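You operate a simulated robot arm through the tools that you are given. There is no shell and no other tool.

You are at the controls of a simulated robot arm. One attempt, no reset.

## Task
Bend-test the black-band bundle at stop 2 and sort it by the result.
Fine: strong goes in the Pass tray, weak in the Reject tray; slide the cradle out again; leave the dial at 2 and the bundle beside it where it is.

The check looks at the end state, three seconds after you hand in, the way a careful person would. Anything else that was tipped, shoved, dropped, spilled or broken makes it a failure.

## Robot
A 7-joint arm with a fingered hand, fixed in place. Base frame: the origin is on the floor under the middle of its stand, x ahead of it, y to its left, z up; the work surface is at about z = 0.804. Units: m, rad, N and s.
With the tool pointing down near the work surface it reaches from about 0.18 to 0.64 m from the base axis. Its first joint turns from -2.007 to 2.007 rad. Payload 3.1 kg.
The tool frame sits at the grasp point between the pads (the TCP): z along the fingers, y along the line on which they close. The tips reach 0.022 m beyond it. The gripper opens to 0.112 m; its body begins 0.06 m behind the TCP. The gripper is a hand of 3 fingers: y runs from the thumb to the fingers, the wrist lies at [0, 0, -0.218] in the tool frame.
Orientation is that of the tool frame in the base frame, as a unit quaternion [w, x, y, z]. With the fingers straight down and closing along the base's y, the tool's x points along the base's -x, its y along +y and its z along -z.

## Interface
- The arm moves only by the tool play_rows. Its argument "increments" is one flat list of numbers, 6 for each row, row after row: the shift along the tool's x, y, z in m, then the turn, a rotation vector about the tool's x, y, z in rad. In form: [dx, dy, dz, rx, ry, rz, dx, dy, dz, rx, ry, rz, ...]. A call has 1 to 20 rows; each row shifts and turns the commanded pose from where the row before left it, along the tool's axes as they then stand. Each row takes 0.2 s and may step no farther than 0.05 m and 0.15 rad from the row before; otherwise, the whole call is refused. Where a pose cannot be reached the arm comes as near as it can. A force on the tool above 40 N (or 10 N above the force at the start of the call, whichever is more), or a blocked arm, ends the call early, and 0.2 s more pass. In this call time passes only in rows, and 0.2 s behind the last. It gives the time, the measured TCP pose, the force on the tool (base axes), the opening and the grip force at its end, in the units of the frame above (readings bear some noise), with the torque about the TCP (base axes, N m) and any sound that the robot's microphone picked up.
- Cameras (640 x 400 px; columns grow to the right, rows downward): "scene" is fixed at [0.2205, -0.6503, 1.379]; the picture's right is [0.92, -0.39, 0.00], its down [-0.17, -0.41, -0.90] and it looks along [0.35, 0.83, -0.45] (base axes); focal length 375 px, centre (320, 200). "wrist" rides on the gripper at [0.066, 0.003, -0.08] in the tool frame; the picture's right is [-0.05, 1.00, 0.00], its down [-0.77, -0.04, -0.64] and it looks along [-0.63, -0.03, 0.77] (tool axes); focal length 275 px, centre (320, 200). There is no depth. A picture from a camera that has moved, and an enlarged one, comes with that camera's place and axes in the base frame and with its lens. The place of the scene camera against the robot may be out by one fixed shift of up to 0.012 m in any direction.
- grab_frame(camera): a new picture of that camera. No time passes.
- slide_trunk(by): slides the trunk up (or, below 0, down) by that many m; the arm rides with it, the base frame stays. It gives what a move gives, with no picture.
- curl_fingers(finger1, finger2, thumb_bend): sets how far each is bent, from 0 (flat) to 1 (curled in); at 0.3 the hand is open as for a grip, at 0.7 the pads meet at the TCP. One left out holds its place. A second passes; each finger stops where it meets its share of the squeeze, and holds until it gets a number again. It is the only way to open and close the hand. It gives what a move gives, with no picture; readings hold the bend of each and the force on the fingers (four entries, about 0 where the hand has none), thumb and palm.
- close_up(camera, box): a new picture of the part [left, top, right, bottom] of that camera's present view, enlarged. No time passes.
- sign_off(): hands the job in; it is judged then, once.

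Nothing tells you positions but the pictures and the camera data. Unless the task says otherwise, let go and move clear before handing in.

The tools are called as a command line: name --argument value ..., lists and objects as JSON in quotes. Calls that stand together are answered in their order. play_rows: Moves the arm, as the interface text tells. Its arguments: {"type":"object","properties":{"increments":{"type":"array","items":{"type":"number"}}},"required":["increments"]} The other tools are called the same way: slide_trunk (by) moves the trunk up or down; curl_fingers (finger1, finger2, thumb_bend) moves the fingers one by one; grab_frame (camera) takes a picture; close_up (camera, box) takes an enlarged picture of a part of a camera's view; sign_off () hands the job in.

At the start:

```text
clock: 0.0
eef_pos: [0.4073, -0.1024, 1.1902]
tcp_rot: [0.0, -0.002, 1.0, 0.002]
contact_force: [0.7, 0.2, -0.5]
torque: [0.01, -0.02, 0.04]
grip_width: 0.1116
gripper_force: 0.2
shape: jaw
bend: [0.3, 0.3, 0.3]
finger forces: [0.0, 0.1, 0.0, 0.0, 0.1, 0.0]
trunk travel left (down, up): [-0.8, 0.19]
```

scene: 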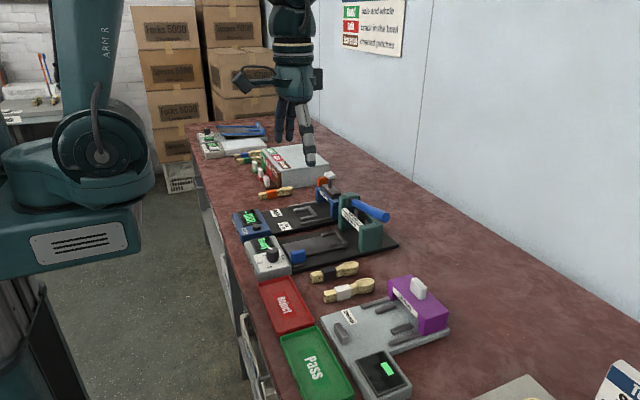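
wrist: 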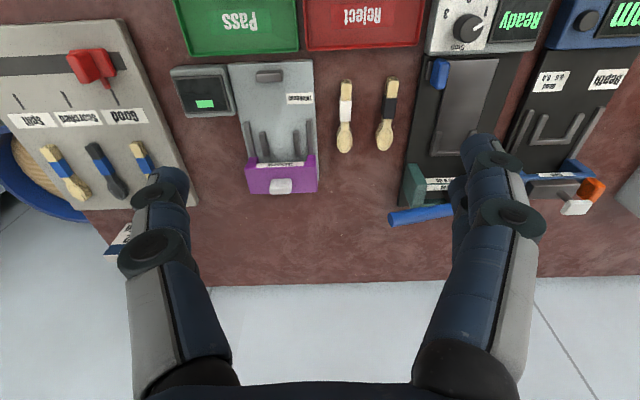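

I see a bench with several instruments: a Pass tray, a Reject tray, a dial box reading "Ready", a black sliding cradle device with a blue lever, and two bundles (white band and black band). I'll look closer at everything before moving.

close_up --camera "scene" --box '[220, 160, 420, 285]'

close_up --camera "scene" --box '[250, 250, 470, 400]'

close_up --camera "wrist" --box '[380, 0, 640, 240]'

close_up --camera "wrist" --box '[160, 0, 420, 240]'

close_up --camera "scene" --box '[180, 0, 420, 200]'

```text
3.20 times, centred on (320, 222) of scene
camera zoom: at [0.2205, -0.6503, 1.379], right [0.92, -0.39, 0.0], down [-0.17, -0.41, -0.9], along [0.35, 0.83, -0.45], focal length 1201 px, centre (320, 128)
```

zoom: 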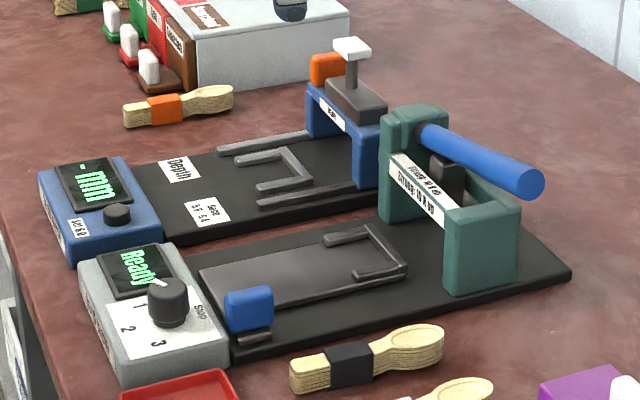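

```text
2.67 times, centred on (360, 325) of scene
camera zoom: at [0.2205, -0.6503, 1.379], right [0.92, -0.39, 0.0], down [-0.17, -0.41, -0.9], along [0.35, 0.83, -0.45], focal length 1001 px, centre (213, -133)
```

zoom: 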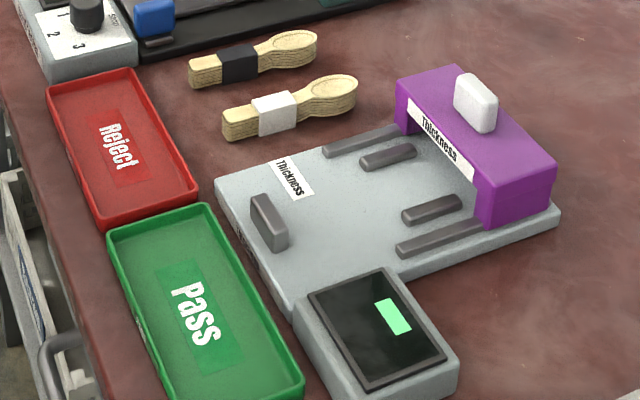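

```text
1.67 times, centred on (510, 120) of wrist
camera zoom: at [0.3423, -0.0997, 1.271], right [0.04, 1.0, 0.0], down [0.77, -0.03, 0.64], along [0.64, -0.03, -0.77], focal length 459 px, centre (3, 333)
```

zoom: 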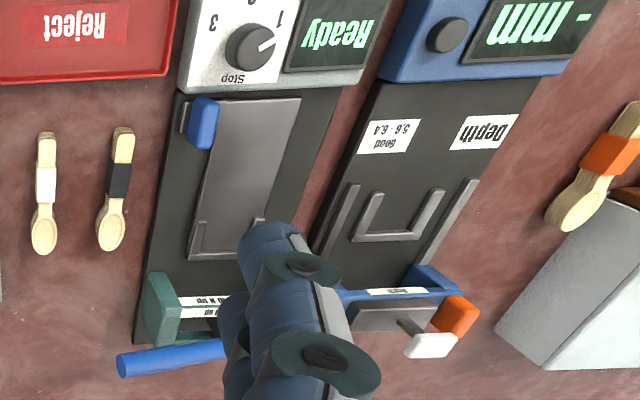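

```text
1.67 times, centred on (290, 120) of wrist
camera zoom: at [0.3423, -0.0997, 1.271], right [0.04, 1.0, 0.0], down [0.77, -0.03, 0.64], along [0.64, -0.03, -0.77], focal length 459 px, centre (370, 333)
```

zoom: 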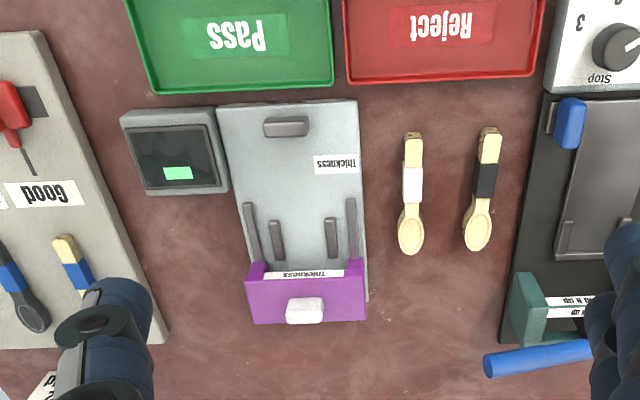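

```text
2.00 times, centred on (300, 100) of scene
camera zoom: at [0.2205, -0.6503, 1.379], right [0.92, -0.39, 0.0], down [-0.17, -0.41, -0.9], along [0.35, 0.83, -0.45], focal length 750 px, centre (360, 400)
```

zoom: 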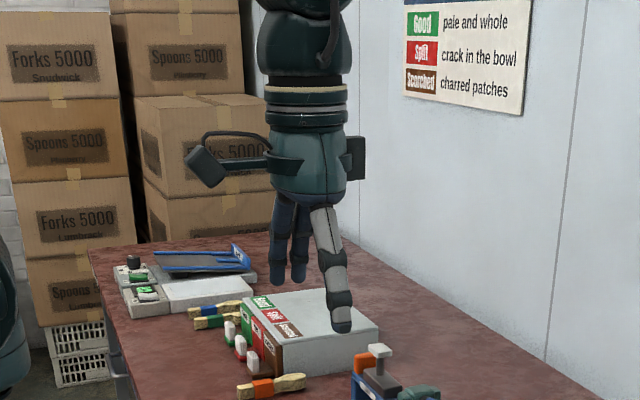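

The bend tester is the black device with the grey "Stop" dial box and the teal frame with a blue lever. I'll enlarge its labels, dial, cradle and lever.

close_up --camera "scene" --box '[335, 185, 395, 255]'

close_up --camera "scene" --box '[240, 225, 310, 285]'

close_up --camera "scene" --box '[270, 215, 400, 285]'

close_up --camera "wrist" --box '[410, 0, 560, 100]'

close_up --camera "wrist" --box '[380, 130, 530, 230]'

close_up --camera "wrist" --box '[320, 60, 440, 160]'

```text
5.71 times, centred on (365, 220) of scene
camera zoom: at [0.2205, -0.6503, 1.379], right [0.92, -0.39, 0.0], down [-0.17, -0.41, -0.9], along [0.35, 0.83, -0.45], focal length 2144 px, centre (63, 86)
```

zoom: 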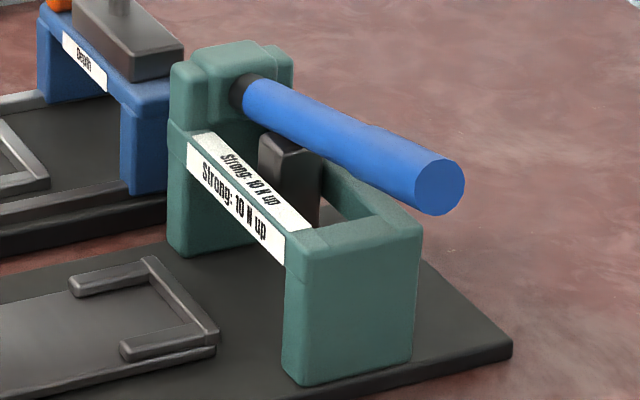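

```text
6.67 times, centred on (275, 255) of scene
camera zoom: at [0.2205, -0.6503, 1.379], right [0.92, -0.39, 0.0], down [-0.17, -0.41, -0.9], along [0.35, 0.83, -0.45], focal length 2502 px, centre (620, -167)
```

zoom: 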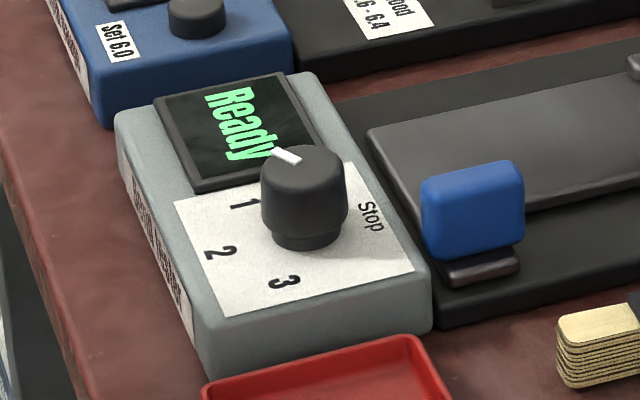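

```text
4.92 times, centred on (335, 250) of scene
camera zoom: at [0.2205, -0.6503, 1.379], right [0.92, -0.39, 0.0], down [-0.17, -0.41, -0.9], along [0.35, 0.83, -0.45], focal length 1847 px, centre (246, -46)
```

zoom: 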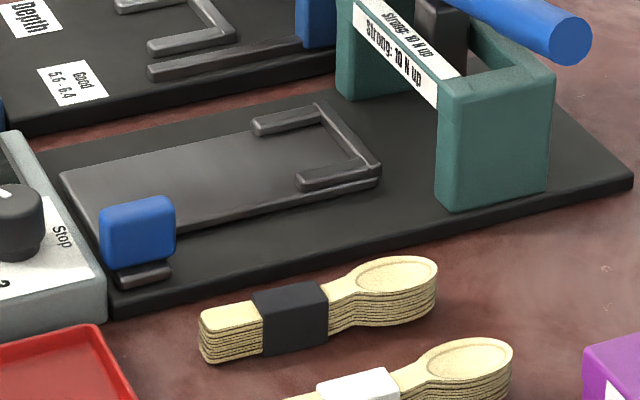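

```text
4.00 times, centred on (485, 50) of wrist
camera zoom: at [0.3423, -0.0997, 1.271], right [0.04, 1.0, 0.0], down [0.77, -0.03, 0.64], along [0.64, -0.03, -0.77], focal length 1101 px, centre (-340, 800)
```

zoom: 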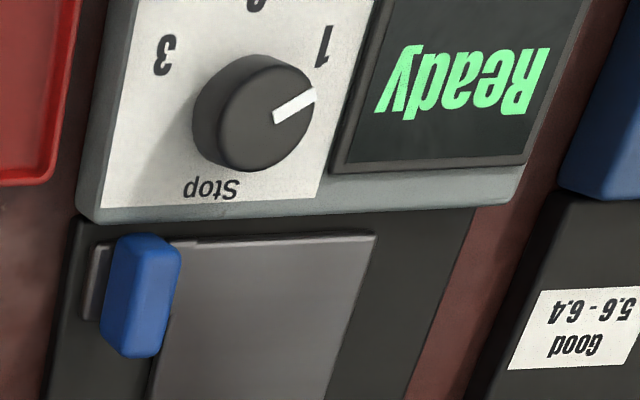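

```text
4.00 times, centred on (455, 180) of wrist
camera zoom: at [0.3423, -0.0997, 1.271], right [0.04, 1.0, 0.0], down [0.77, -0.03, 0.64], along [0.64, -0.03, -0.77], focal length 1101 px, centre (-220, 280)
```

zoom: 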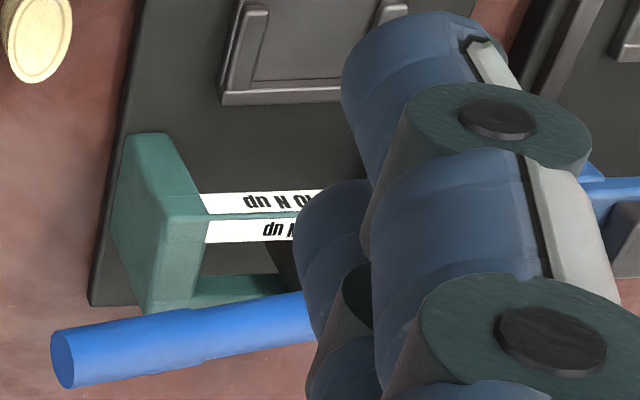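

```text
4.00 times, centred on (380, 110) of wrist
camera zoom: at [0.3423, -0.0997, 1.271], right [0.04, 1.0, 0.0], down [0.77, -0.03, 0.64], along [0.64, -0.03, -0.77], focal length 1101 px, centre (80, 560)
```

zoom: 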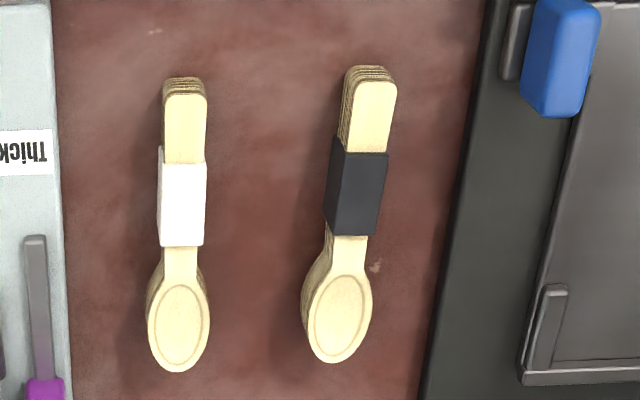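

The tester is labelled "Strong: 10 N up", its dial is at 1, and the display says Ready. I place the black bundle at about (0.53, 0.005) and the dial at about (0.405, 0.088). Next I'll bring the wrist camera nearer the tester to measure it.

play_rows --increments '[0.017, 0.033, 0.01, 0, 0, 0, 0.017, 0.033, 0.01, 0, 0, 0, 0.017, 0.033, 0.01, 0, 0, 0, 0.017, 0.033, 0.01, 0, 0, 0, 0.017, 0.033, 0.01, 0, 0, 0, 0.017, 0.033, 0.01, 0, 0, 0]'

grab_frame --camera "wrist"

grab_frame --camera "scene"

```text
clock: 1.4
eef_pos: [0.306, 0.0989, 1.1286]
tcp_rot: [0.001, -0.002, 1.0, 0.0]
contact_force: [1.1, -0.3, 0.3]
torque: [0.01, 0.01, -0.01]
grip_width: 0.1118
gripper_force: 0.1
shape: jaw
bend: [0.3, 0.3, 0.3]
finger forces: [0.0, 0.0, 0.0, 0.1, 0.0, 0.0]
trunk travel left (down, up): [-0.8, 0.19]
```

```text
taken
camera wrist: at [0.2401, 0.1007, 1.2101], right [0.04, 1.0, 0.0], down [0.77, -0.03, 0.64], along [0.64, -0.03, -0.77], focal length 275 px, centre (320, 200)
```

wrist: 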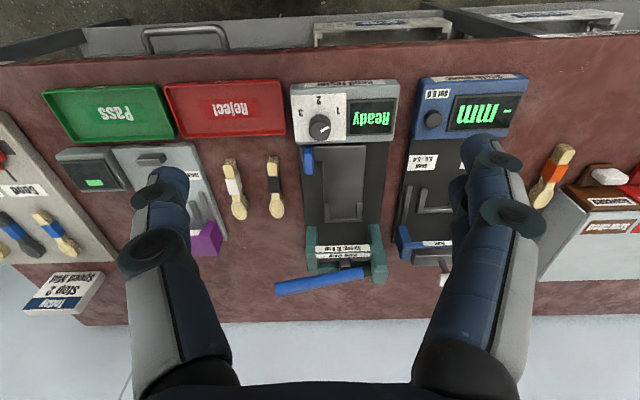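

```text
taken
```

scene: 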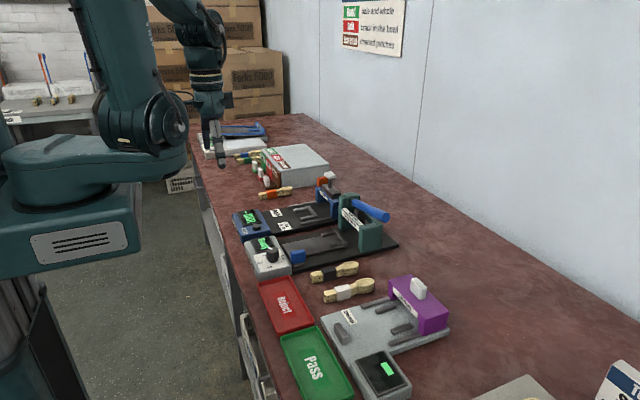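

The whole tester is now in view, with a small sign at the far right side of the bench that mentions "Stop 2". I'll read that sign and measure the tester.

close_up --camera "wrist" --box '[10, 255, 120, 325]'

close_up --camera "wrist" --box '[260, 70, 420, 170]'

close_up --camera "wrist" --box '[260, 170, 420, 310]'

close_up --camera "wrist" --box '[20, 60, 340, 260]'

close_up --camera "scene" --box '[560, 340, 640, 400]'

```text
5.71 times, centred on (65, 290) of wrist
camera zoom: at [0.2401, 0.1007, 1.2101], right [0.04, 1.0, 0.0], down [0.77, -0.03, 0.64], along [0.64, -0.03, -0.77], focal length 1573 px, centre (1777, -314)
```

zoom: 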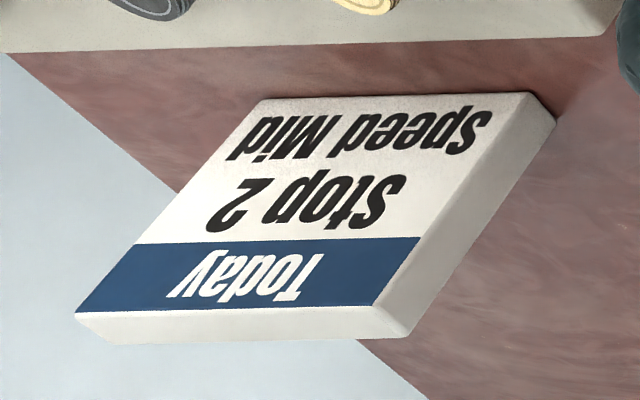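

```text
4.00 times, centred on (340, 120) of wrist
camera zoom: at [0.2401, 0.1007, 1.2101], right [0.04, 1.0, 0.0], down [0.77, -0.03, 0.64], along [0.64, -0.03, -0.77], focal length 1101 px, centre (240, 520)
```

zoom: 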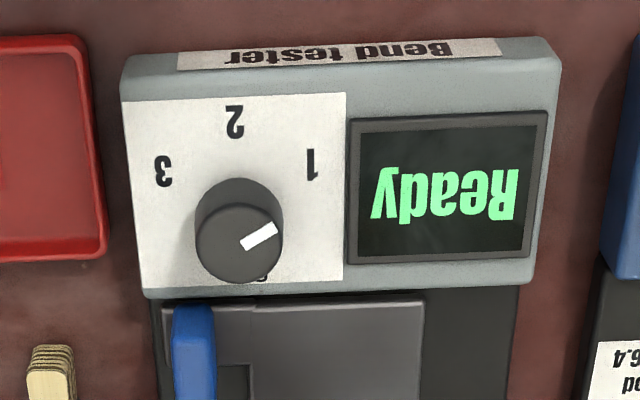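

```text
2.86 times, centred on (340, 240) of wrist
camera zoom: at [0.2401, 0.1007, 1.2101], right [0.04, 1.0, 0.0], down [0.77, -0.03, 0.64], along [0.64, -0.03, -0.77], focal length 786 px, centre (263, 86)
```

zoom: 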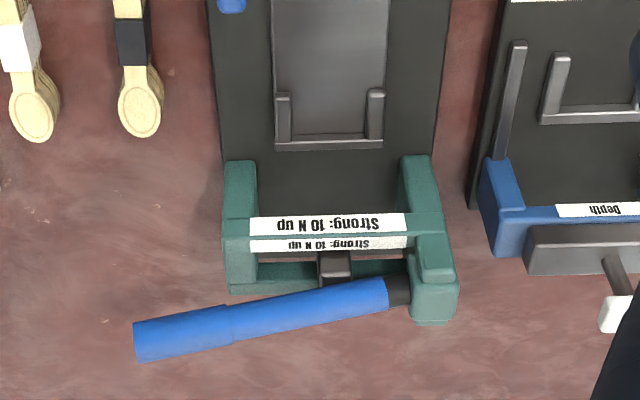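

```text
2.00 times, centred on (180, 160) of wrist
camera zoom: at [0.2401, 0.1007, 1.2101], right [0.04, 1.0, 0.0], down [0.77, -0.03, 0.64], along [0.64, -0.03, -0.77], focal length 551 px, centre (600, 280)
```

zoom: 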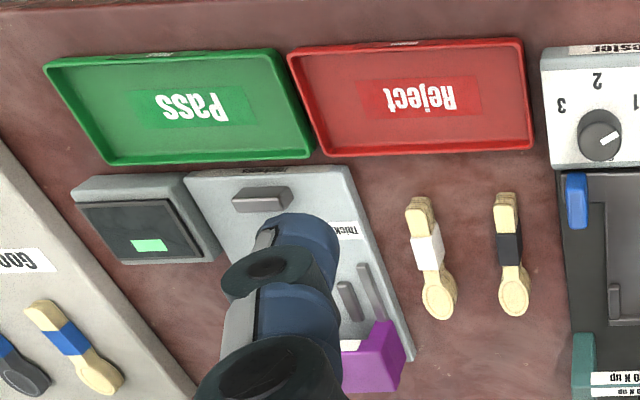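

```text
6.67 times, centred on (600, 370) of scene
camera zoom: at [0.2205, -0.6503, 1.379], right [0.92, -0.39, 0.0], down [-0.17, -0.41, -0.9], along [0.35, 0.83, -0.45], focal length 2502 px, centre (-1547, -933)
```

zoom: 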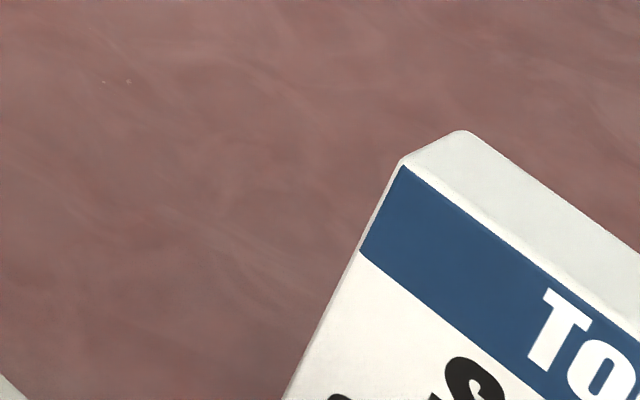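

The sign confirms "Stop 2". I estimate the dial top at about (0.405, 0.091, 0.86), the cradle fence centre at y ≈ 0.128, and the lever's free end at about (0.662, 0.006, 0.94). I'll lower the camera for tighter measurements.

play_rows --increments '[0.01, 0, 0.03, 0, 0, 0, 0.01, 0, 0.03, 0, 0, 0, 0.01, 0, 0.03, 0, 0, 0, 0.01, 0, 0.03, 0, 0, 0]'

grab_frame --camera "wrist"

close_up --camera "wrist" --box '[240, 50, 440, 175]'

close_up --camera "wrist" --box '[220, 150, 420, 275]'

```text
clock: 2.4
eef_pos: [0.2646, 0.0968, 1.0117]
tcp_rot: [0.001, -0.001, 1.0, 0.0]
contact_force: [0.1, 0.5, -1.0]
torque: [-0.01, 0.01, 0.01]
grip_width: 0.112
gripper_force: 0.0
shape: jaw
bend: [0.3, 0.3, 0.3]
finger forces: [0.0, 0.1, 0.0, 0.0, 0.0, 0.1]
trunk travel left (down, up): [-0.8, 0.19]
```

```text
taken
camera wrist: at [0.1981, 0.0987, 1.0914], right [0.04, 1.0, 0.0], down [0.77, -0.04, 0.64], along [0.64, -0.03, -0.77], focal length 275 px, centre (320, 200)
```

wrist: 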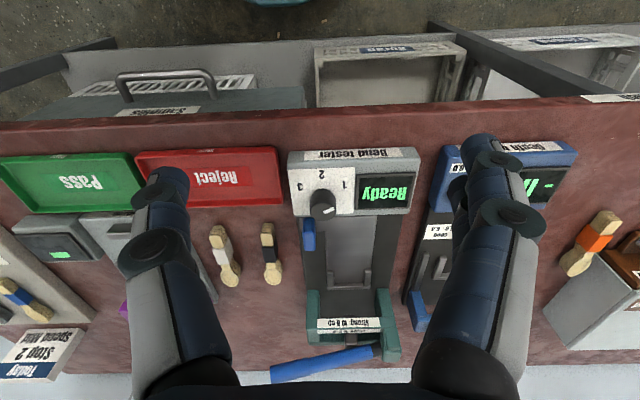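

```text
3.20 times, centred on (340, 112) of wrist
camera zoom: at [0.1981, 0.0987, 1.0914], right [0.04, 1.0, 0.0], down [0.77, -0.04, 0.64], along [0.64, -0.03, -0.77], focal length 881 px, centre (256, 480)
```

zoom: 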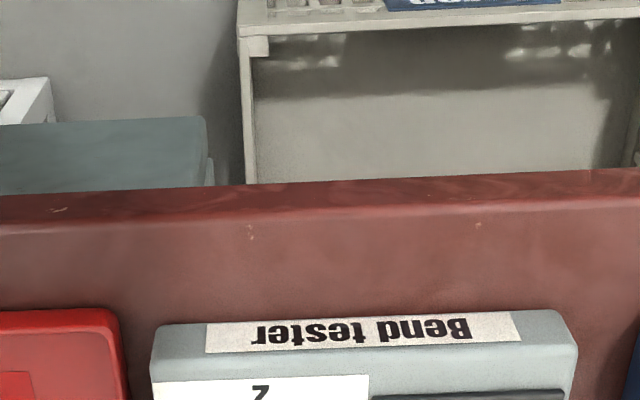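

```text
3.20 times, centred on (320, 212) of wrist
camera zoom: at [0.1981, 0.0987, 1.0914], right [0.04, 1.0, 0.0], down [0.77, -0.04, 0.64], along [0.64, -0.03, -0.77], focal length 881 px, centre (320, 160)
```

zoom: 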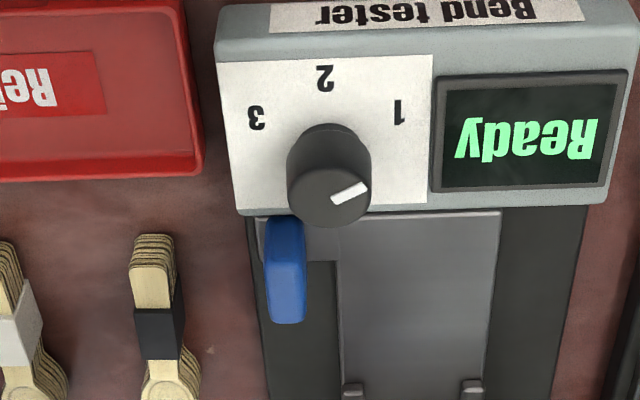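

The tester is clear: the dial knob is about 3 cm across with its axis near (0.405, 0.092) and top near z = 0.859. The blue cradle grip is a thin upright fin near (0.46, 0.073). I'll hover over the dial with the hand pre-turned by -30° so I can twist it 60° to "2" without hitting the fin.

play_rows --increments '[0, 0, 0, 0, 0, 0.1309, 0, 0, 0, 0, 0, 0.1309, 0, 0, 0, 0, 0, 0.1309, 0, 0, 0, 0, 0, 0.1309, -0.031, 0.0165, 0.018, 0, 0, 0, -0.031, 0.0165, 0.018, 0, 0, 0, -0.031, 0.0165, 0.018, 0, 0, 0, -0.031, 0.0165, 0.018, 0, 0, 0]'

grab_frame --camera "wrist"

grab_frame --camera "scene"

close_up --camera "scene" --box '[210, 170, 370, 290]'

```text
clock: 4.2
eef_pos: [0.4075, 0.0921, 0.9362]
tcp_rot: [0.0, 0.257, 0.966, 0.001]
contact_force: [-0.1, -0.6, 0.3]
torque: [0.04, 0.04, -0.04]
grip_width: 0.1119
gripper_force: 0.0
shape: jaw
bend: [0.3, 0.3, 0.3]
finger forces: [0.0, 0.0, 0.0, 0.1, 0.0, 0.1]
trunk travel left (down, up): [-0.8, 0.19]
```

```text
taken
camera wrist: at [0.3507, 0.127, 1.0186], right [0.54, 0.84, 0.0], down [0.65, -0.42, 0.64], along [0.54, -0.34, -0.77], focal length 275 px, centre (320, 200)
```

wrist: 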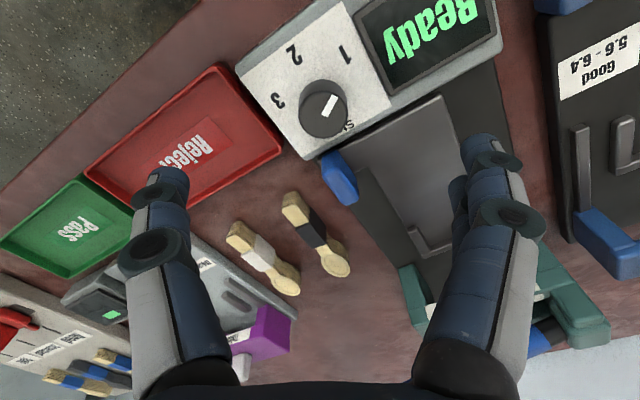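

```text
taken
```

scene: 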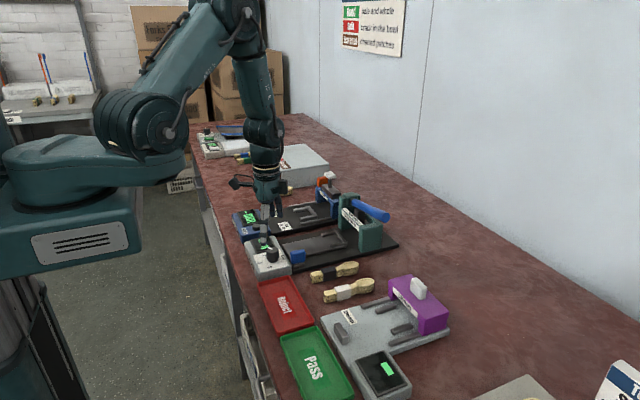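

```text
3.33 times, centred on (290, 230) of scene
camera zoom: at [0.2205, -0.6503, 1.379], right [0.92, -0.39, 0.0], down [-0.17, -0.41, -0.9], along [0.35, 0.83, -0.45], focal length 1251 px, centre (420, 100)
```

zoom: 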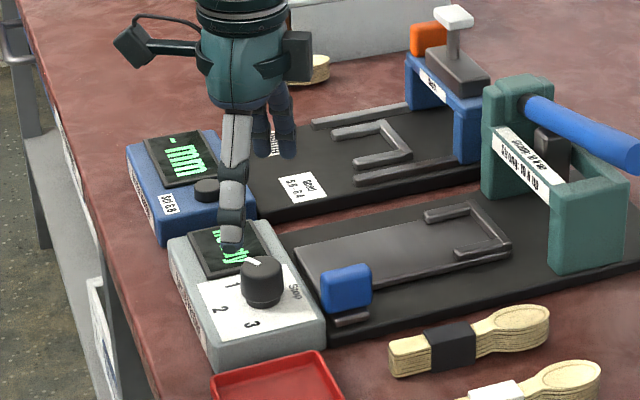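

The hand now hovers over the dial. I'll enlarge the wrist view to check the alignment precisely.

close_up --camera "wrist" --box '[250, 30, 410, 130]'

close_up --camera "wrist" --box '[300, 110, 460, 210]'

```text
4.00 times, centred on (330, 80) of wrist
camera zoom: at [0.3507, 0.127, 1.0186], right [0.54, 0.84, 0.0], down [0.65, -0.42, 0.64], along [0.54, -0.34, -0.77], focal length 1101 px, centre (280, 680)
```

zoom: 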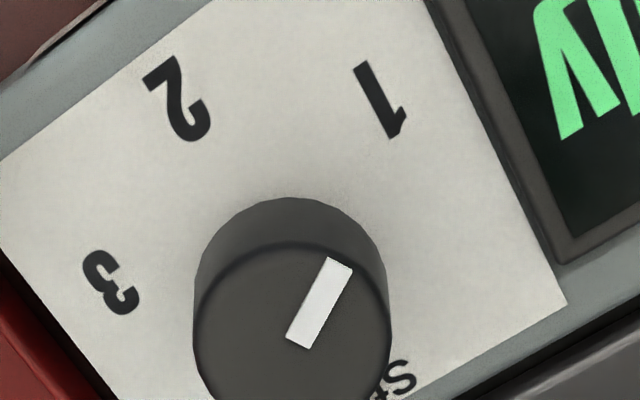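

```text
4.00 times, centred on (380, 160) of wrist
camera zoom: at [0.3507, 0.127, 1.0186], right [0.54, 0.84, 0.0], down [0.65, -0.42, 0.64], along [0.54, -0.34, -0.77], focal length 1101 px, centre (80, 360)
```

zoom: 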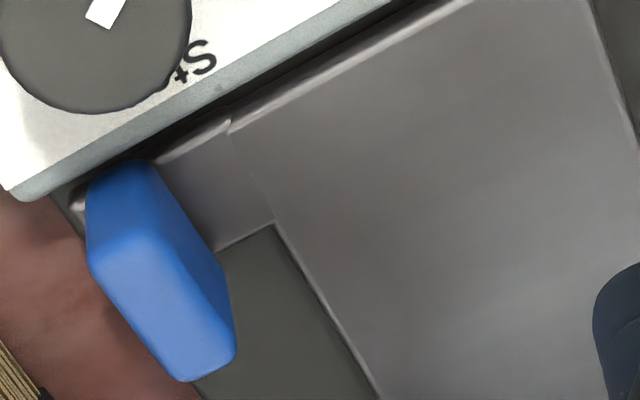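

The hand is aligned with the dial to within about 2 mm; knob top is at z ≈ 0.858 and the box top at about 0.836. I'll partly close the fingers, correct the small offset and go down to grip height in steps.

curl_fingers --finger1 0.5 --finger2 0.5 --thumb_bend 0.5

play_rows --increments '[0.0015, 0.0015, 0.012, 0, 0, 0, 0, 0, 0.012, 0, 0, 0, 0, 0, 0.012, 0, 0, 0]'

grab_frame --camera "wrist"

close_up --camera "scene" --box '[230, 190, 330, 280]'

```text
clock: 5.2
eef_pos: [0.4062, 0.0922, 0.9379]
tcp_rot: [0.001, 0.257, 0.966, 0.001]
contact_force: [-1.1, 0.0, -0.9]
torque: [0.01, 0.02, 0.02]
grip_width: 0.0558
gripper_force: 0.0
shape: fingers
bend: [0.5, 0.5, 0.5]
finger forces: [0.0, 0.1, 0.0, 0.0, 0.0, 0.0]
trunk travel left (down, up): [-0.8, 0.19]
```

```text
clock: 6.0
eef_pos: [0.4054, 0.0948, 0.9033]
tcp_rot: [0.001, 0.258, 0.966, 0.0]
contact_force: [-0.2, -0.3, -0.6]
torque: [-0.01, -0.01, 0.0]
grip_width: 0.0557
gripper_force: 0.1
shape: fingers
bend: [0.5, 0.5, 0.5]
finger forces: [0.0, 0.1, 0.0, 0.0, 0.0, 0.0]
trunk travel left (down, up): [-0.8, 0.19]
```

```text
taken
camera wrist: at [0.3496, 0.1297, 0.9839], right [0.54, 0.84, 0.0], down [0.65, -0.42, 0.64], along [0.54, -0.34, -0.77], focal length 275 px, centre (320, 200)
```

wrist: 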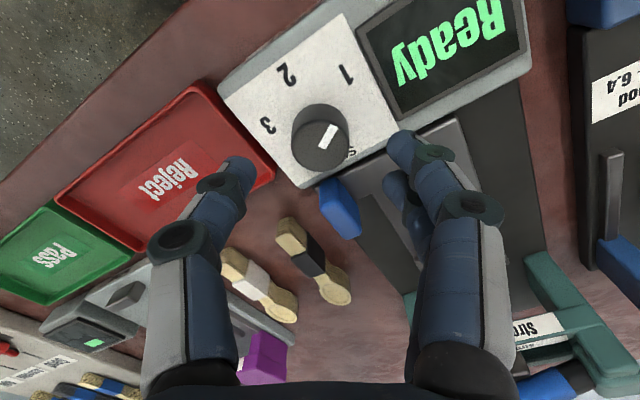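

```text
4.44 times, centred on (280, 235) of scene
camera zoom: at [0.2205, -0.6503, 1.379], right [0.92, -0.39, 0.0], down [-0.17, -0.41, -0.9], along [0.35, 0.83, -0.45], focal length 1668 px, centre (498, 44)
```

zoom: 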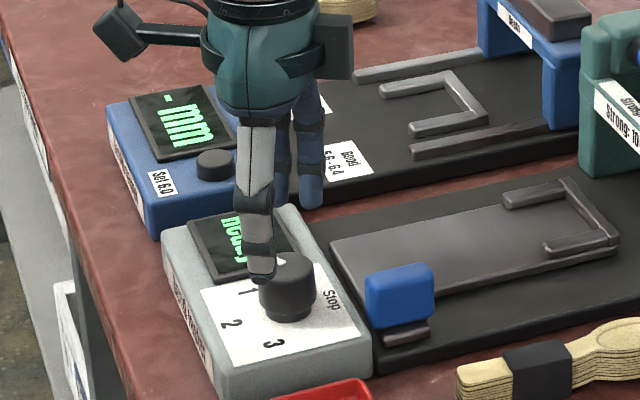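

The knob sits centred under the open fingers. I'll go down to TCP z ≈ 0.866 and check.

play_rows --increments '[0, 0, 0.0125, 0, 0, 0, 0, 0, 0.0125, 0, 0, 0, 0, 0, 0.0125, 0, 0, 0]'

close_up --camera "scene" --box '[230, 200, 310, 280]'

grab_frame --camera "wrist"

```text
clock: 6.8
eef_pos: [0.4076, 0.0947, 0.8638]
tcp_rot: [-0.001, 0.257, 0.966, 0.0]
contact_force: [0.8, 1.0, -0.2]
torque: [-0.01, 0.02, 0.01]
grip_width: 0.0558
gripper_force: 0.2
shape: fingers
bend: [0.5, 0.5, 0.5]
finger forces: [0.0, 0.0, 0.0, 0.1, 0.0, 0.1]
trunk travel left (down, up): [-0.8, 0.19]
```

```text
5.00 times, centred on (270, 240) of scene
camera zoom: at [0.2205, -0.6503, 1.379], right [0.92, -0.39, 0.0], down [-0.17, -0.41, -0.9], along [0.35, 0.83, -0.45], focal length 1876 px, centre (570, 0)
```

zoom: 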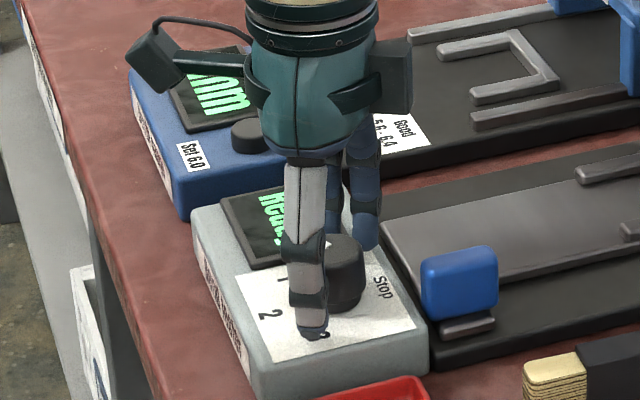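

```text
taken
camera wrist: at [0.3503, 0.1292, 0.9454], right [0.54, 0.84, 0.0], down [0.65, -0.42, 0.64], along [0.54, -0.34, -0.77], focal length 275 px, centre (320, 200)
```

wrist: 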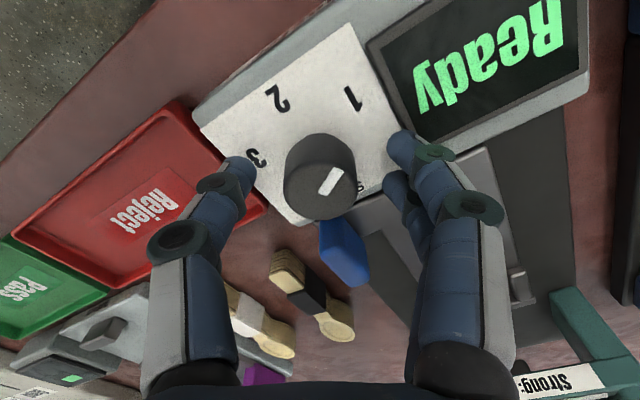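

I'm at grip height with nothing touching. I'll check the knob centre once more before closing.

close_up --camera "wrist" --box '[220, 110, 420, 235]'

```text
3.20 times, centred on (320, 172) of wrist
camera zoom: at [0.3503, 0.1292, 0.9454], right [0.54, 0.84, 0.0], down [0.65, -0.42, 0.64], along [0.54, -0.34, -0.77], focal length 881 px, centre (320, 288)
```

zoom: 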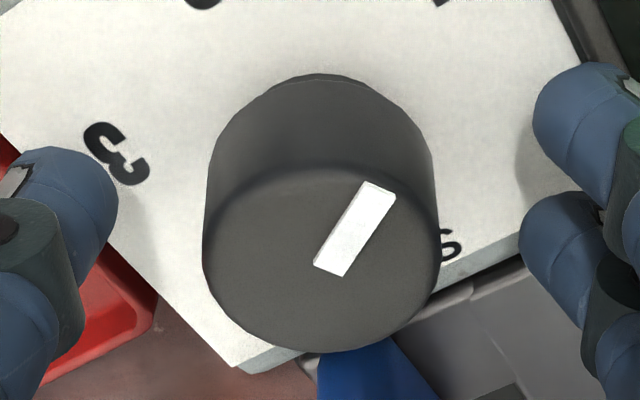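

The knob is centred to about 1 mm. I'll close on it.

curl_fingers --finger1 0.66 --finger2 0.66 --thumb_bend 0.66

close_up --camera "wrist" --box '[220, 90, 420, 215]'

close_up --camera "scene" --box '[230, 200, 310, 280]'

```text
clock: 7.8
eef_pos: [0.406, 0.0952, 0.8638]
tcp_rot: [0.0, 0.257, 0.966, 0.001]
contact_force: [-1.2, -0.4, -1.0]
torque: [0.0, 0.04, 0.02]
grip_width: 0.0244
gripper_force: 4.8
shape: fingers
bend: [0.62, 0.61, 0.63]
finger forces: [2.2, 2.7, 0.1, 0.0, 5.5, 0.0]
trunk travel left (down, up): [-0.8, 0.19]
```

```text
3.20 times, centred on (320, 152) of wrist
camera zoom: at [0.3503, 0.1294, 0.9456], right [0.54, 0.84, 0.0], down [0.65, -0.42, 0.64], along [0.54, -0.34, -0.77], focal length 881 px, centre (320, 352)
```

zoom: 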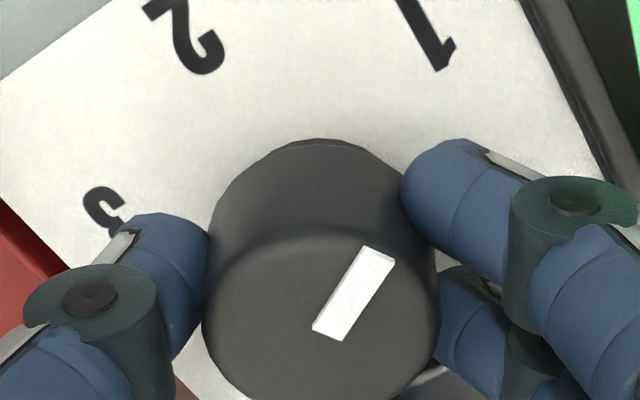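

```text
5.00 times, centred on (270, 240) of scene
camera zoom: at [0.2205, -0.6503, 1.379], right [0.92, -0.39, 0.0], down [-0.17, -0.41, -0.9], along [0.35, 0.83, -0.45], focal length 1876 px, centre (570, 0)
```

zoom: 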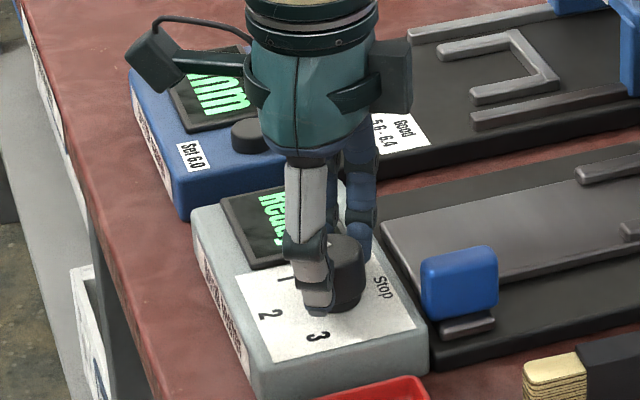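

The three fingers hold the knob lightly with about 5 N. I'll turn it toward 2 in two parts, checking in between.

play_rows --increments '[0, 0, 0, 0, 0, -0.1, 0, 0, 0, 0, 0, -0.1, 0, 0, 0, 0, 0, -0.1, 0, 0, 0, 0, 0, -0.1, 0, 0, 0, 0, 0, -0.1]'

close_up --camera "wrist" --box '[220, 70, 420, 195]'

close_up --camera "scene" --box '[230, 200, 310, 280]'

```text
clock: 9.0
eef_pos: [0.4053, 0.0945, 0.8642]
tcp_rot: [0.001, 0.008, 1.0, 0.001]
contact_force: [-1.3, 1.2, -3.0]
torque: [0.04, 0.04, 0.0]
grip_width: 0.0239
gripper_force: 4.9
shape: fingers
bend: [0.62, 0.61, 0.63]
finger forces: [2.7, 3.0, 0.1, 0.0, 4.7, 0.0]
trunk travel left (down, up): [-0.8, 0.19]
```

```text
3.20 times, centred on (320, 132) of wrist
camera zoom: at [0.34, 0.0972, 0.9458], right [0.06, 1.0, 0.0], down [0.77, -0.05, 0.64], along [0.64, -0.04, -0.77], focal length 881 px, centre (320, 416)
```

zoom: 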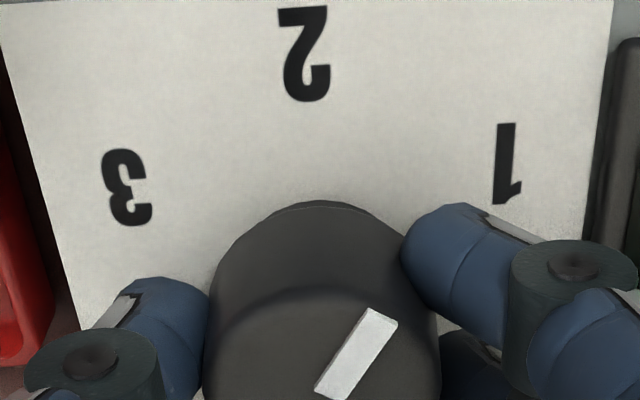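

```text
5.00 times, centred on (270, 240) of scene
camera zoom: at [0.2205, -0.6503, 1.379], right [0.92, -0.39, 0.0], down [-0.17, -0.41, -0.9], along [0.35, 0.83, -0.45], focal length 1876 px, centre (570, 0)
```

zoom: 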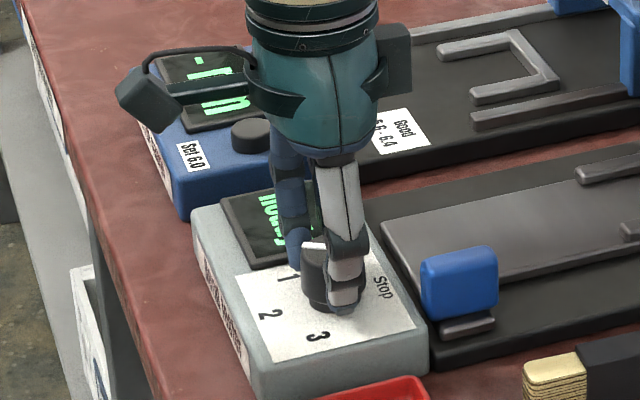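

The knob turns with the hand, and about 30° remains to reach 2. I'll finish the turn.

play_rows --increments '[0, 0, 0, 0, 0, -0.104, 0, 0, 0, 0, 0, -0.104, 0, 0, 0, 0, 0, -0.104, 0, 0, 0, 0, 0, -0.104, 0, 0, 0, 0, 0, -0.104]'

close_up --camera "wrist" --box '[220, 70, 420, 195]'

close_up --camera "scene" --box '[230, 200, 310, 280]'

```text
clock: 10.2
eef_pos: [0.4055, 0.0936, 0.8638]
tcp_rot: [0.0, -0.248, 0.969, 0.001]
contact_force: [-0.2, -4.2, -2.2]
torque: [-0.05, 0.03, -0.02]
grip_width: 0.0241
gripper_force: 5.8
shape: fingers
bend: [0.63, 0.61, 0.63]
finger forces: [2.3, 2.3, 0.0, 0.0, 6.3, 0.1]
trunk travel left (down, up): [-0.8, 0.19]
```

```text
3.20 times, centred on (320, 132) of wrist
camera zoom: at [0.3464, 0.0638, 0.9455], right [-0.44, 0.9, 0.0], down [0.69, 0.34, 0.64], along [0.57, 0.28, -0.77], focal length 881 px, centre (320, 416)
```

zoom: 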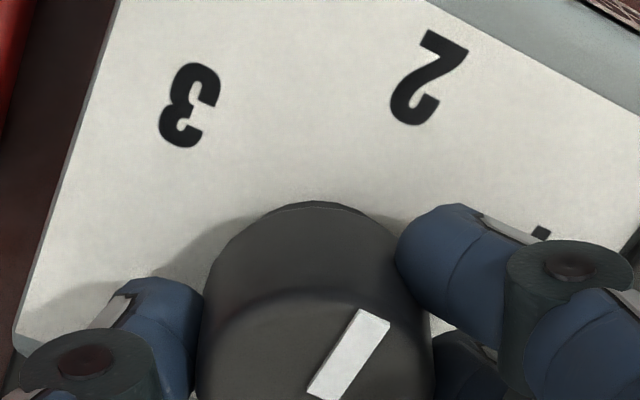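

```text
5.00 times, centred on (270, 240) of scene
camera zoom: at [0.2205, -0.6503, 1.379], right [0.92, -0.39, 0.0], down [-0.17, -0.41, -0.9], along [0.35, 0.83, -0.45], focal length 1876 px, centre (570, 0)
```

zoom: 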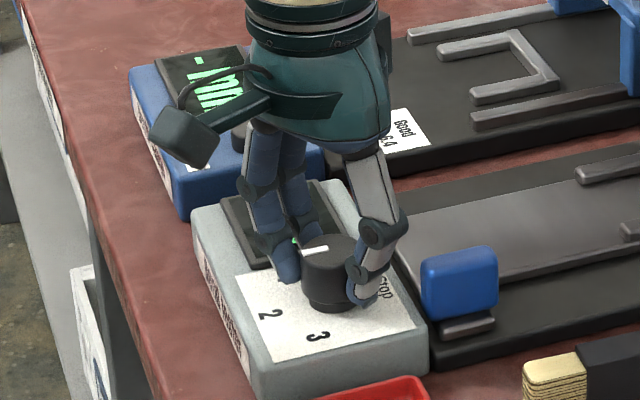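

The pointer now appears to line up with 2. I'll release gently with small openings to keep the thumb off the blue fin, then rise.

curl_fingers --finger1 0.56 --finger2 0.56 --thumb_bend 0.58

play_rows --increments '[0, 0, -0.02, 0, 0, 0, 0, 0, -0.025, 0, 0, 0, 0, 0, -0.03, 0, 0, 0, 0, 0, -0.03, 0, 0, 0]'

grab_frame --camera "wrist"

close_up --camera "scene" --box '[230, 200, 330, 280]'

```text
clock: 11.2
eef_pos: [0.4058, 0.0942, 0.8643]
tcp_rot: [0.001, -0.247, 0.969, -0.001]
contact_force: [0.0, -0.8, 0.3]
torque: [-0.02, -0.01, 0.03]
grip_width: 0.036
gripper_force: 0.0
shape: fingers
bend: [0.56, 0.56, 0.57]
finger forces: [0.0, 0.0, 0.0, 0.0, 0.1, 0.0]
trunk travel left (down, up): [-0.8, 0.19]
```

```text
clock: 12.2
eef_pos: [0.4083, 0.0955, 0.9704]
tcp_rot: [0.001, -0.247, 0.969, 0.0]
contact_force: [0.1, -0.6, 0.9]
torque: [0.02, 0.0, 0.0]
grip_width: 0.0362
gripper_force: 0.1
shape: fingers
bend: [0.56, 0.56, 0.57]
finger forces: [0.0, 0.0, 0.0, 0.1, 0.0, 0.0]
trunk travel left (down, up): [-0.8, 0.19]
```

```text
taken
camera wrist: at [0.3471, 0.0642, 1.0514], right [-0.44, 0.9, 0.0], down [0.69, 0.34, 0.64], along [0.57, 0.28, -0.77], focal length 275 px, centre (320, 200)
```

wrist: 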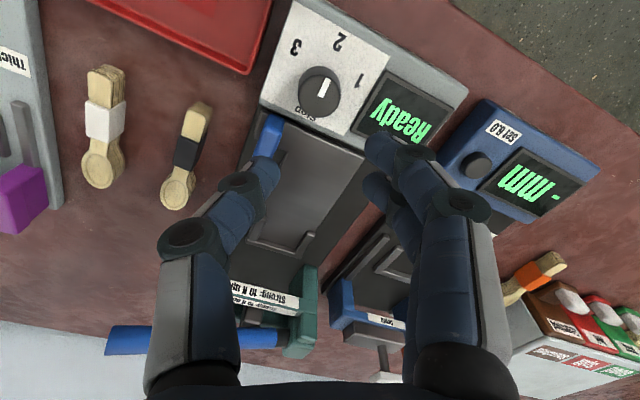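

```text
5.00 times, centred on (280, 240) of scene
camera zoom: at [0.2205, -0.6503, 1.379], right [0.92, -0.39, 0.0], down [-0.17, -0.41, -0.9], along [0.35, 0.83, -0.45], focal length 1876 px, centre (520, 0)
```

zoom: 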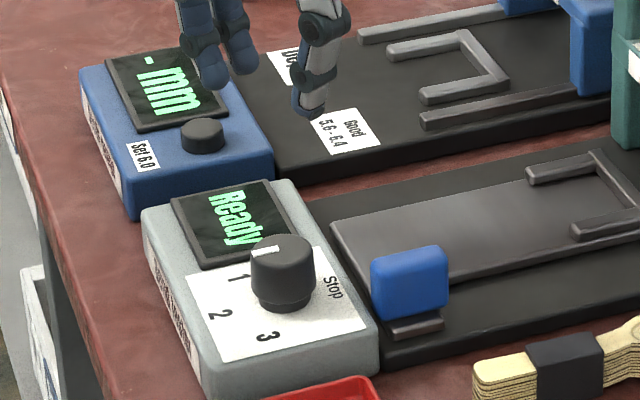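

The hand is free and clear of the dial. I'll enlarge to verify the pointer really is on 2.

close_up --camera "wrist" --box '[260, 20, 420, 120]'

close_up --camera "scene" --box '[250, 230, 300, 275]'

```text
4.00 times, centred on (340, 70) of wrist
camera zoom: at [0.3471, 0.0642, 1.0514], right [-0.44, 0.9, 0.0], down [0.69, 0.34, 0.64], along [0.57, 0.28, -0.77], focal length 1101 px, centre (240, 720)
```

zoom: 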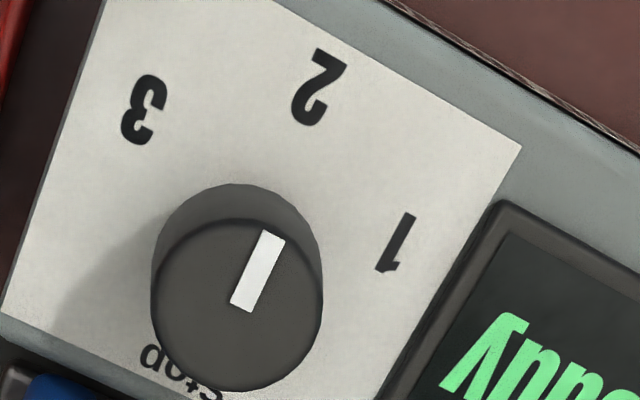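

```text
8.89 times, centred on (275, 252) of scene
camera zoom: at [0.2205, -0.6503, 1.379], right [0.92, -0.39, 0.0], down [-0.17, -0.41, -0.9], along [0.35, 0.83, -0.45], focal length 3336 px, centre (720, -267)
```

zoom: 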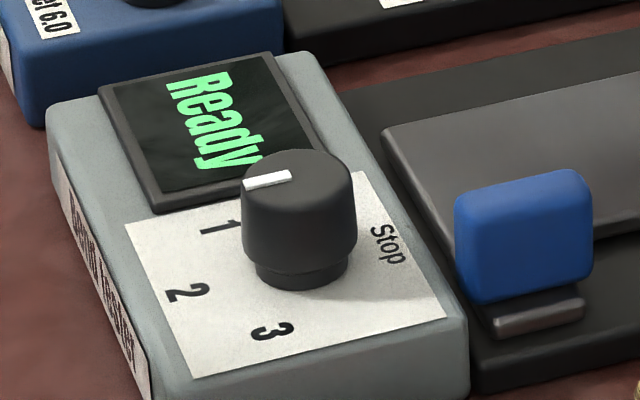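

The pointer direction matches the direction to the "2" label, so the dial is set. Next I'll straighten the hand and hover over the black-band bundle to measure it.

play_rows --increments '[0, 0, 0, 0, 0, 0.125, 0, 0, 0, 0, 0, 0.125, 0, 0, 0, 0, 0, 0.125, 0, 0, 0, 0, 0, 0.124, -0.027, -0.0224, -0.005, 0, 0, 0, -0.027, -0.0224, -0.005, 0, 0, 0, -0.027, -0.0224, -0.005, 0, 0, 0, -0.027, -0.0224, -0.005, 0, 0, 0]'

grab_frame --camera "wrist"

close_up --camera "wrist" --box '[240, 30, 400, 130]'

close_up --camera "wrist" --box '[240, 110, 400, 210]'

```text
clock: 14.0
eef_pos: [0.5154, 0.0034, 0.9893]
tcp_rot: [0.001, -0.001, 1.0, 0.002]
contact_force: [-0.5, -0.1, 0.6]
torque: [0.02, 0.01, -0.03]
grip_width: 0.0365
gripper_force: 0.2
shape: fingers
bend: [0.56, 0.56, 0.57]
finger forces: [0.0, 0.0, 0.0, 0.0, 0.0, 0.0]
trunk travel left (down, up): [-0.8, 0.19]
```

```text
taken
camera wrist: at [0.4481, 0.0047, 1.0706], right [0.05, 1.0, 0.0], down [0.77, -0.04, 0.64], along [0.64, -0.03, -0.77], focal length 275 px, centre (320, 200)
```

wrist: 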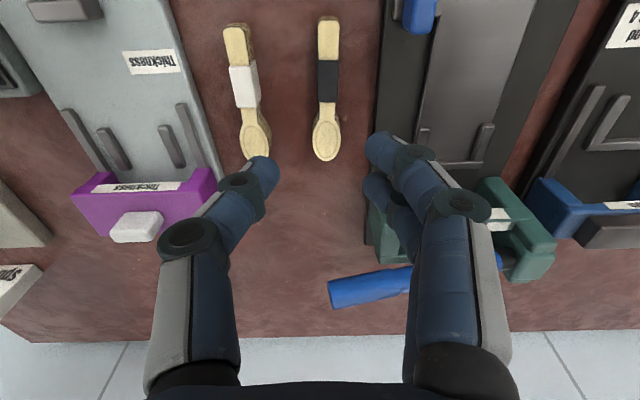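

```text
4.00 times, centred on (320, 80) of wrist
camera zoom: at [0.4481, 0.0047, 1.0706], right [0.05, 1.0, 0.0], down [0.77, -0.04, 0.64], along [0.64, -0.03, -0.77], focal length 1101 px, centre (320, 680)
```

zoom: 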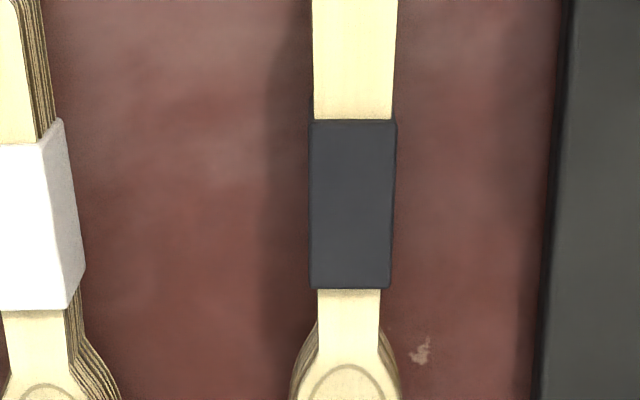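

```text
4.00 times, centred on (320, 160) of wrist
camera zoom: at [0.4481, 0.0047, 1.0706], right [0.05, 1.0, 0.0], down [0.77, -0.04, 0.64], along [0.64, -0.03, -0.77], focal length 1101 px, centre (320, 360)
```

zoom: 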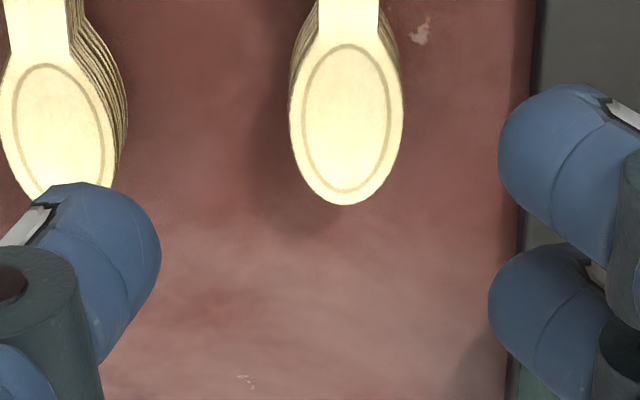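

The bundle runs from (0.475, 0.011) to (0.600, 0.005), about 18 mm wide at the band (x 0.504–0.538), with its top near z = 0.825. I'll line up over the band and descend part way.

play_rows --increments '[-0.0086, 0.0053, 0.03, 0, 0, 0.044, 0, 0, 0.04, 0, 0, 0, 0, 0, 0.03, 0, 0, 0, 0, 0, 0.019, 0, 0, 0]'

grab_frame --camera "wrist"

close_up --camera "scene" --box '[280, 200, 400, 310]'

```text
clock: 15.0
eef_pos: [0.523, 0.0092, 0.8717]
tcp_rot: [0.0, 0.022, 1.0, 0.002]
contact_force: [-0.4, -0.2, -0.5]
torque: [-0.01, -0.05, 0.01]
grip_width: 0.0362
gripper_force: 0.0
shape: fingers
bend: [0.56, 0.56, 0.57]
finger forces: [0.0, 0.1, 0.0, 0.1, 0.0, 0.0]
trunk travel left (down, up): [-0.8, 0.19]
```

```text
taken
camera wrist: at [0.4575, 0.0139, 0.9524], right [0.09, 1.0, 0.0], down [0.77, -0.07, 0.64], along [0.63, -0.06, -0.77], focal length 275 px, centre (320, 200)
```

wrist: 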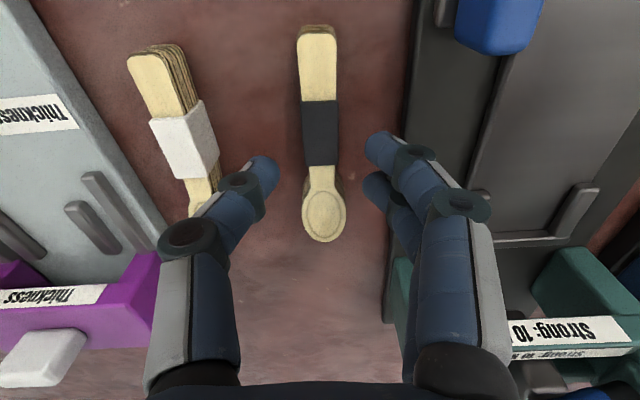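

```text
3.64 times, centred on (340, 255) of scene
camera zoom: at [0.2205, -0.6503, 1.379], right [0.92, -0.39, 0.0], down [-0.17, -0.41, -0.9], along [0.35, 0.83, -0.45], focal length 1364 px, centre (247, 0)
```

zoom: 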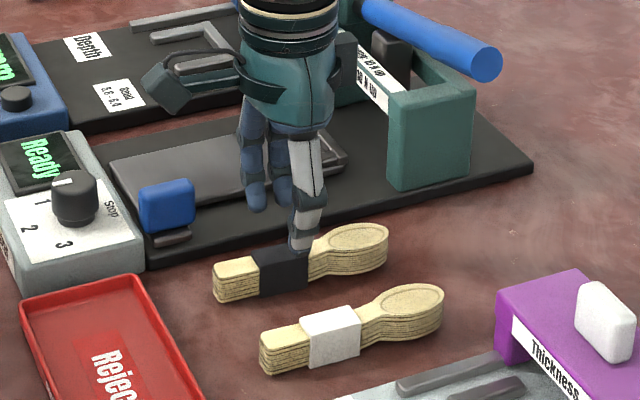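

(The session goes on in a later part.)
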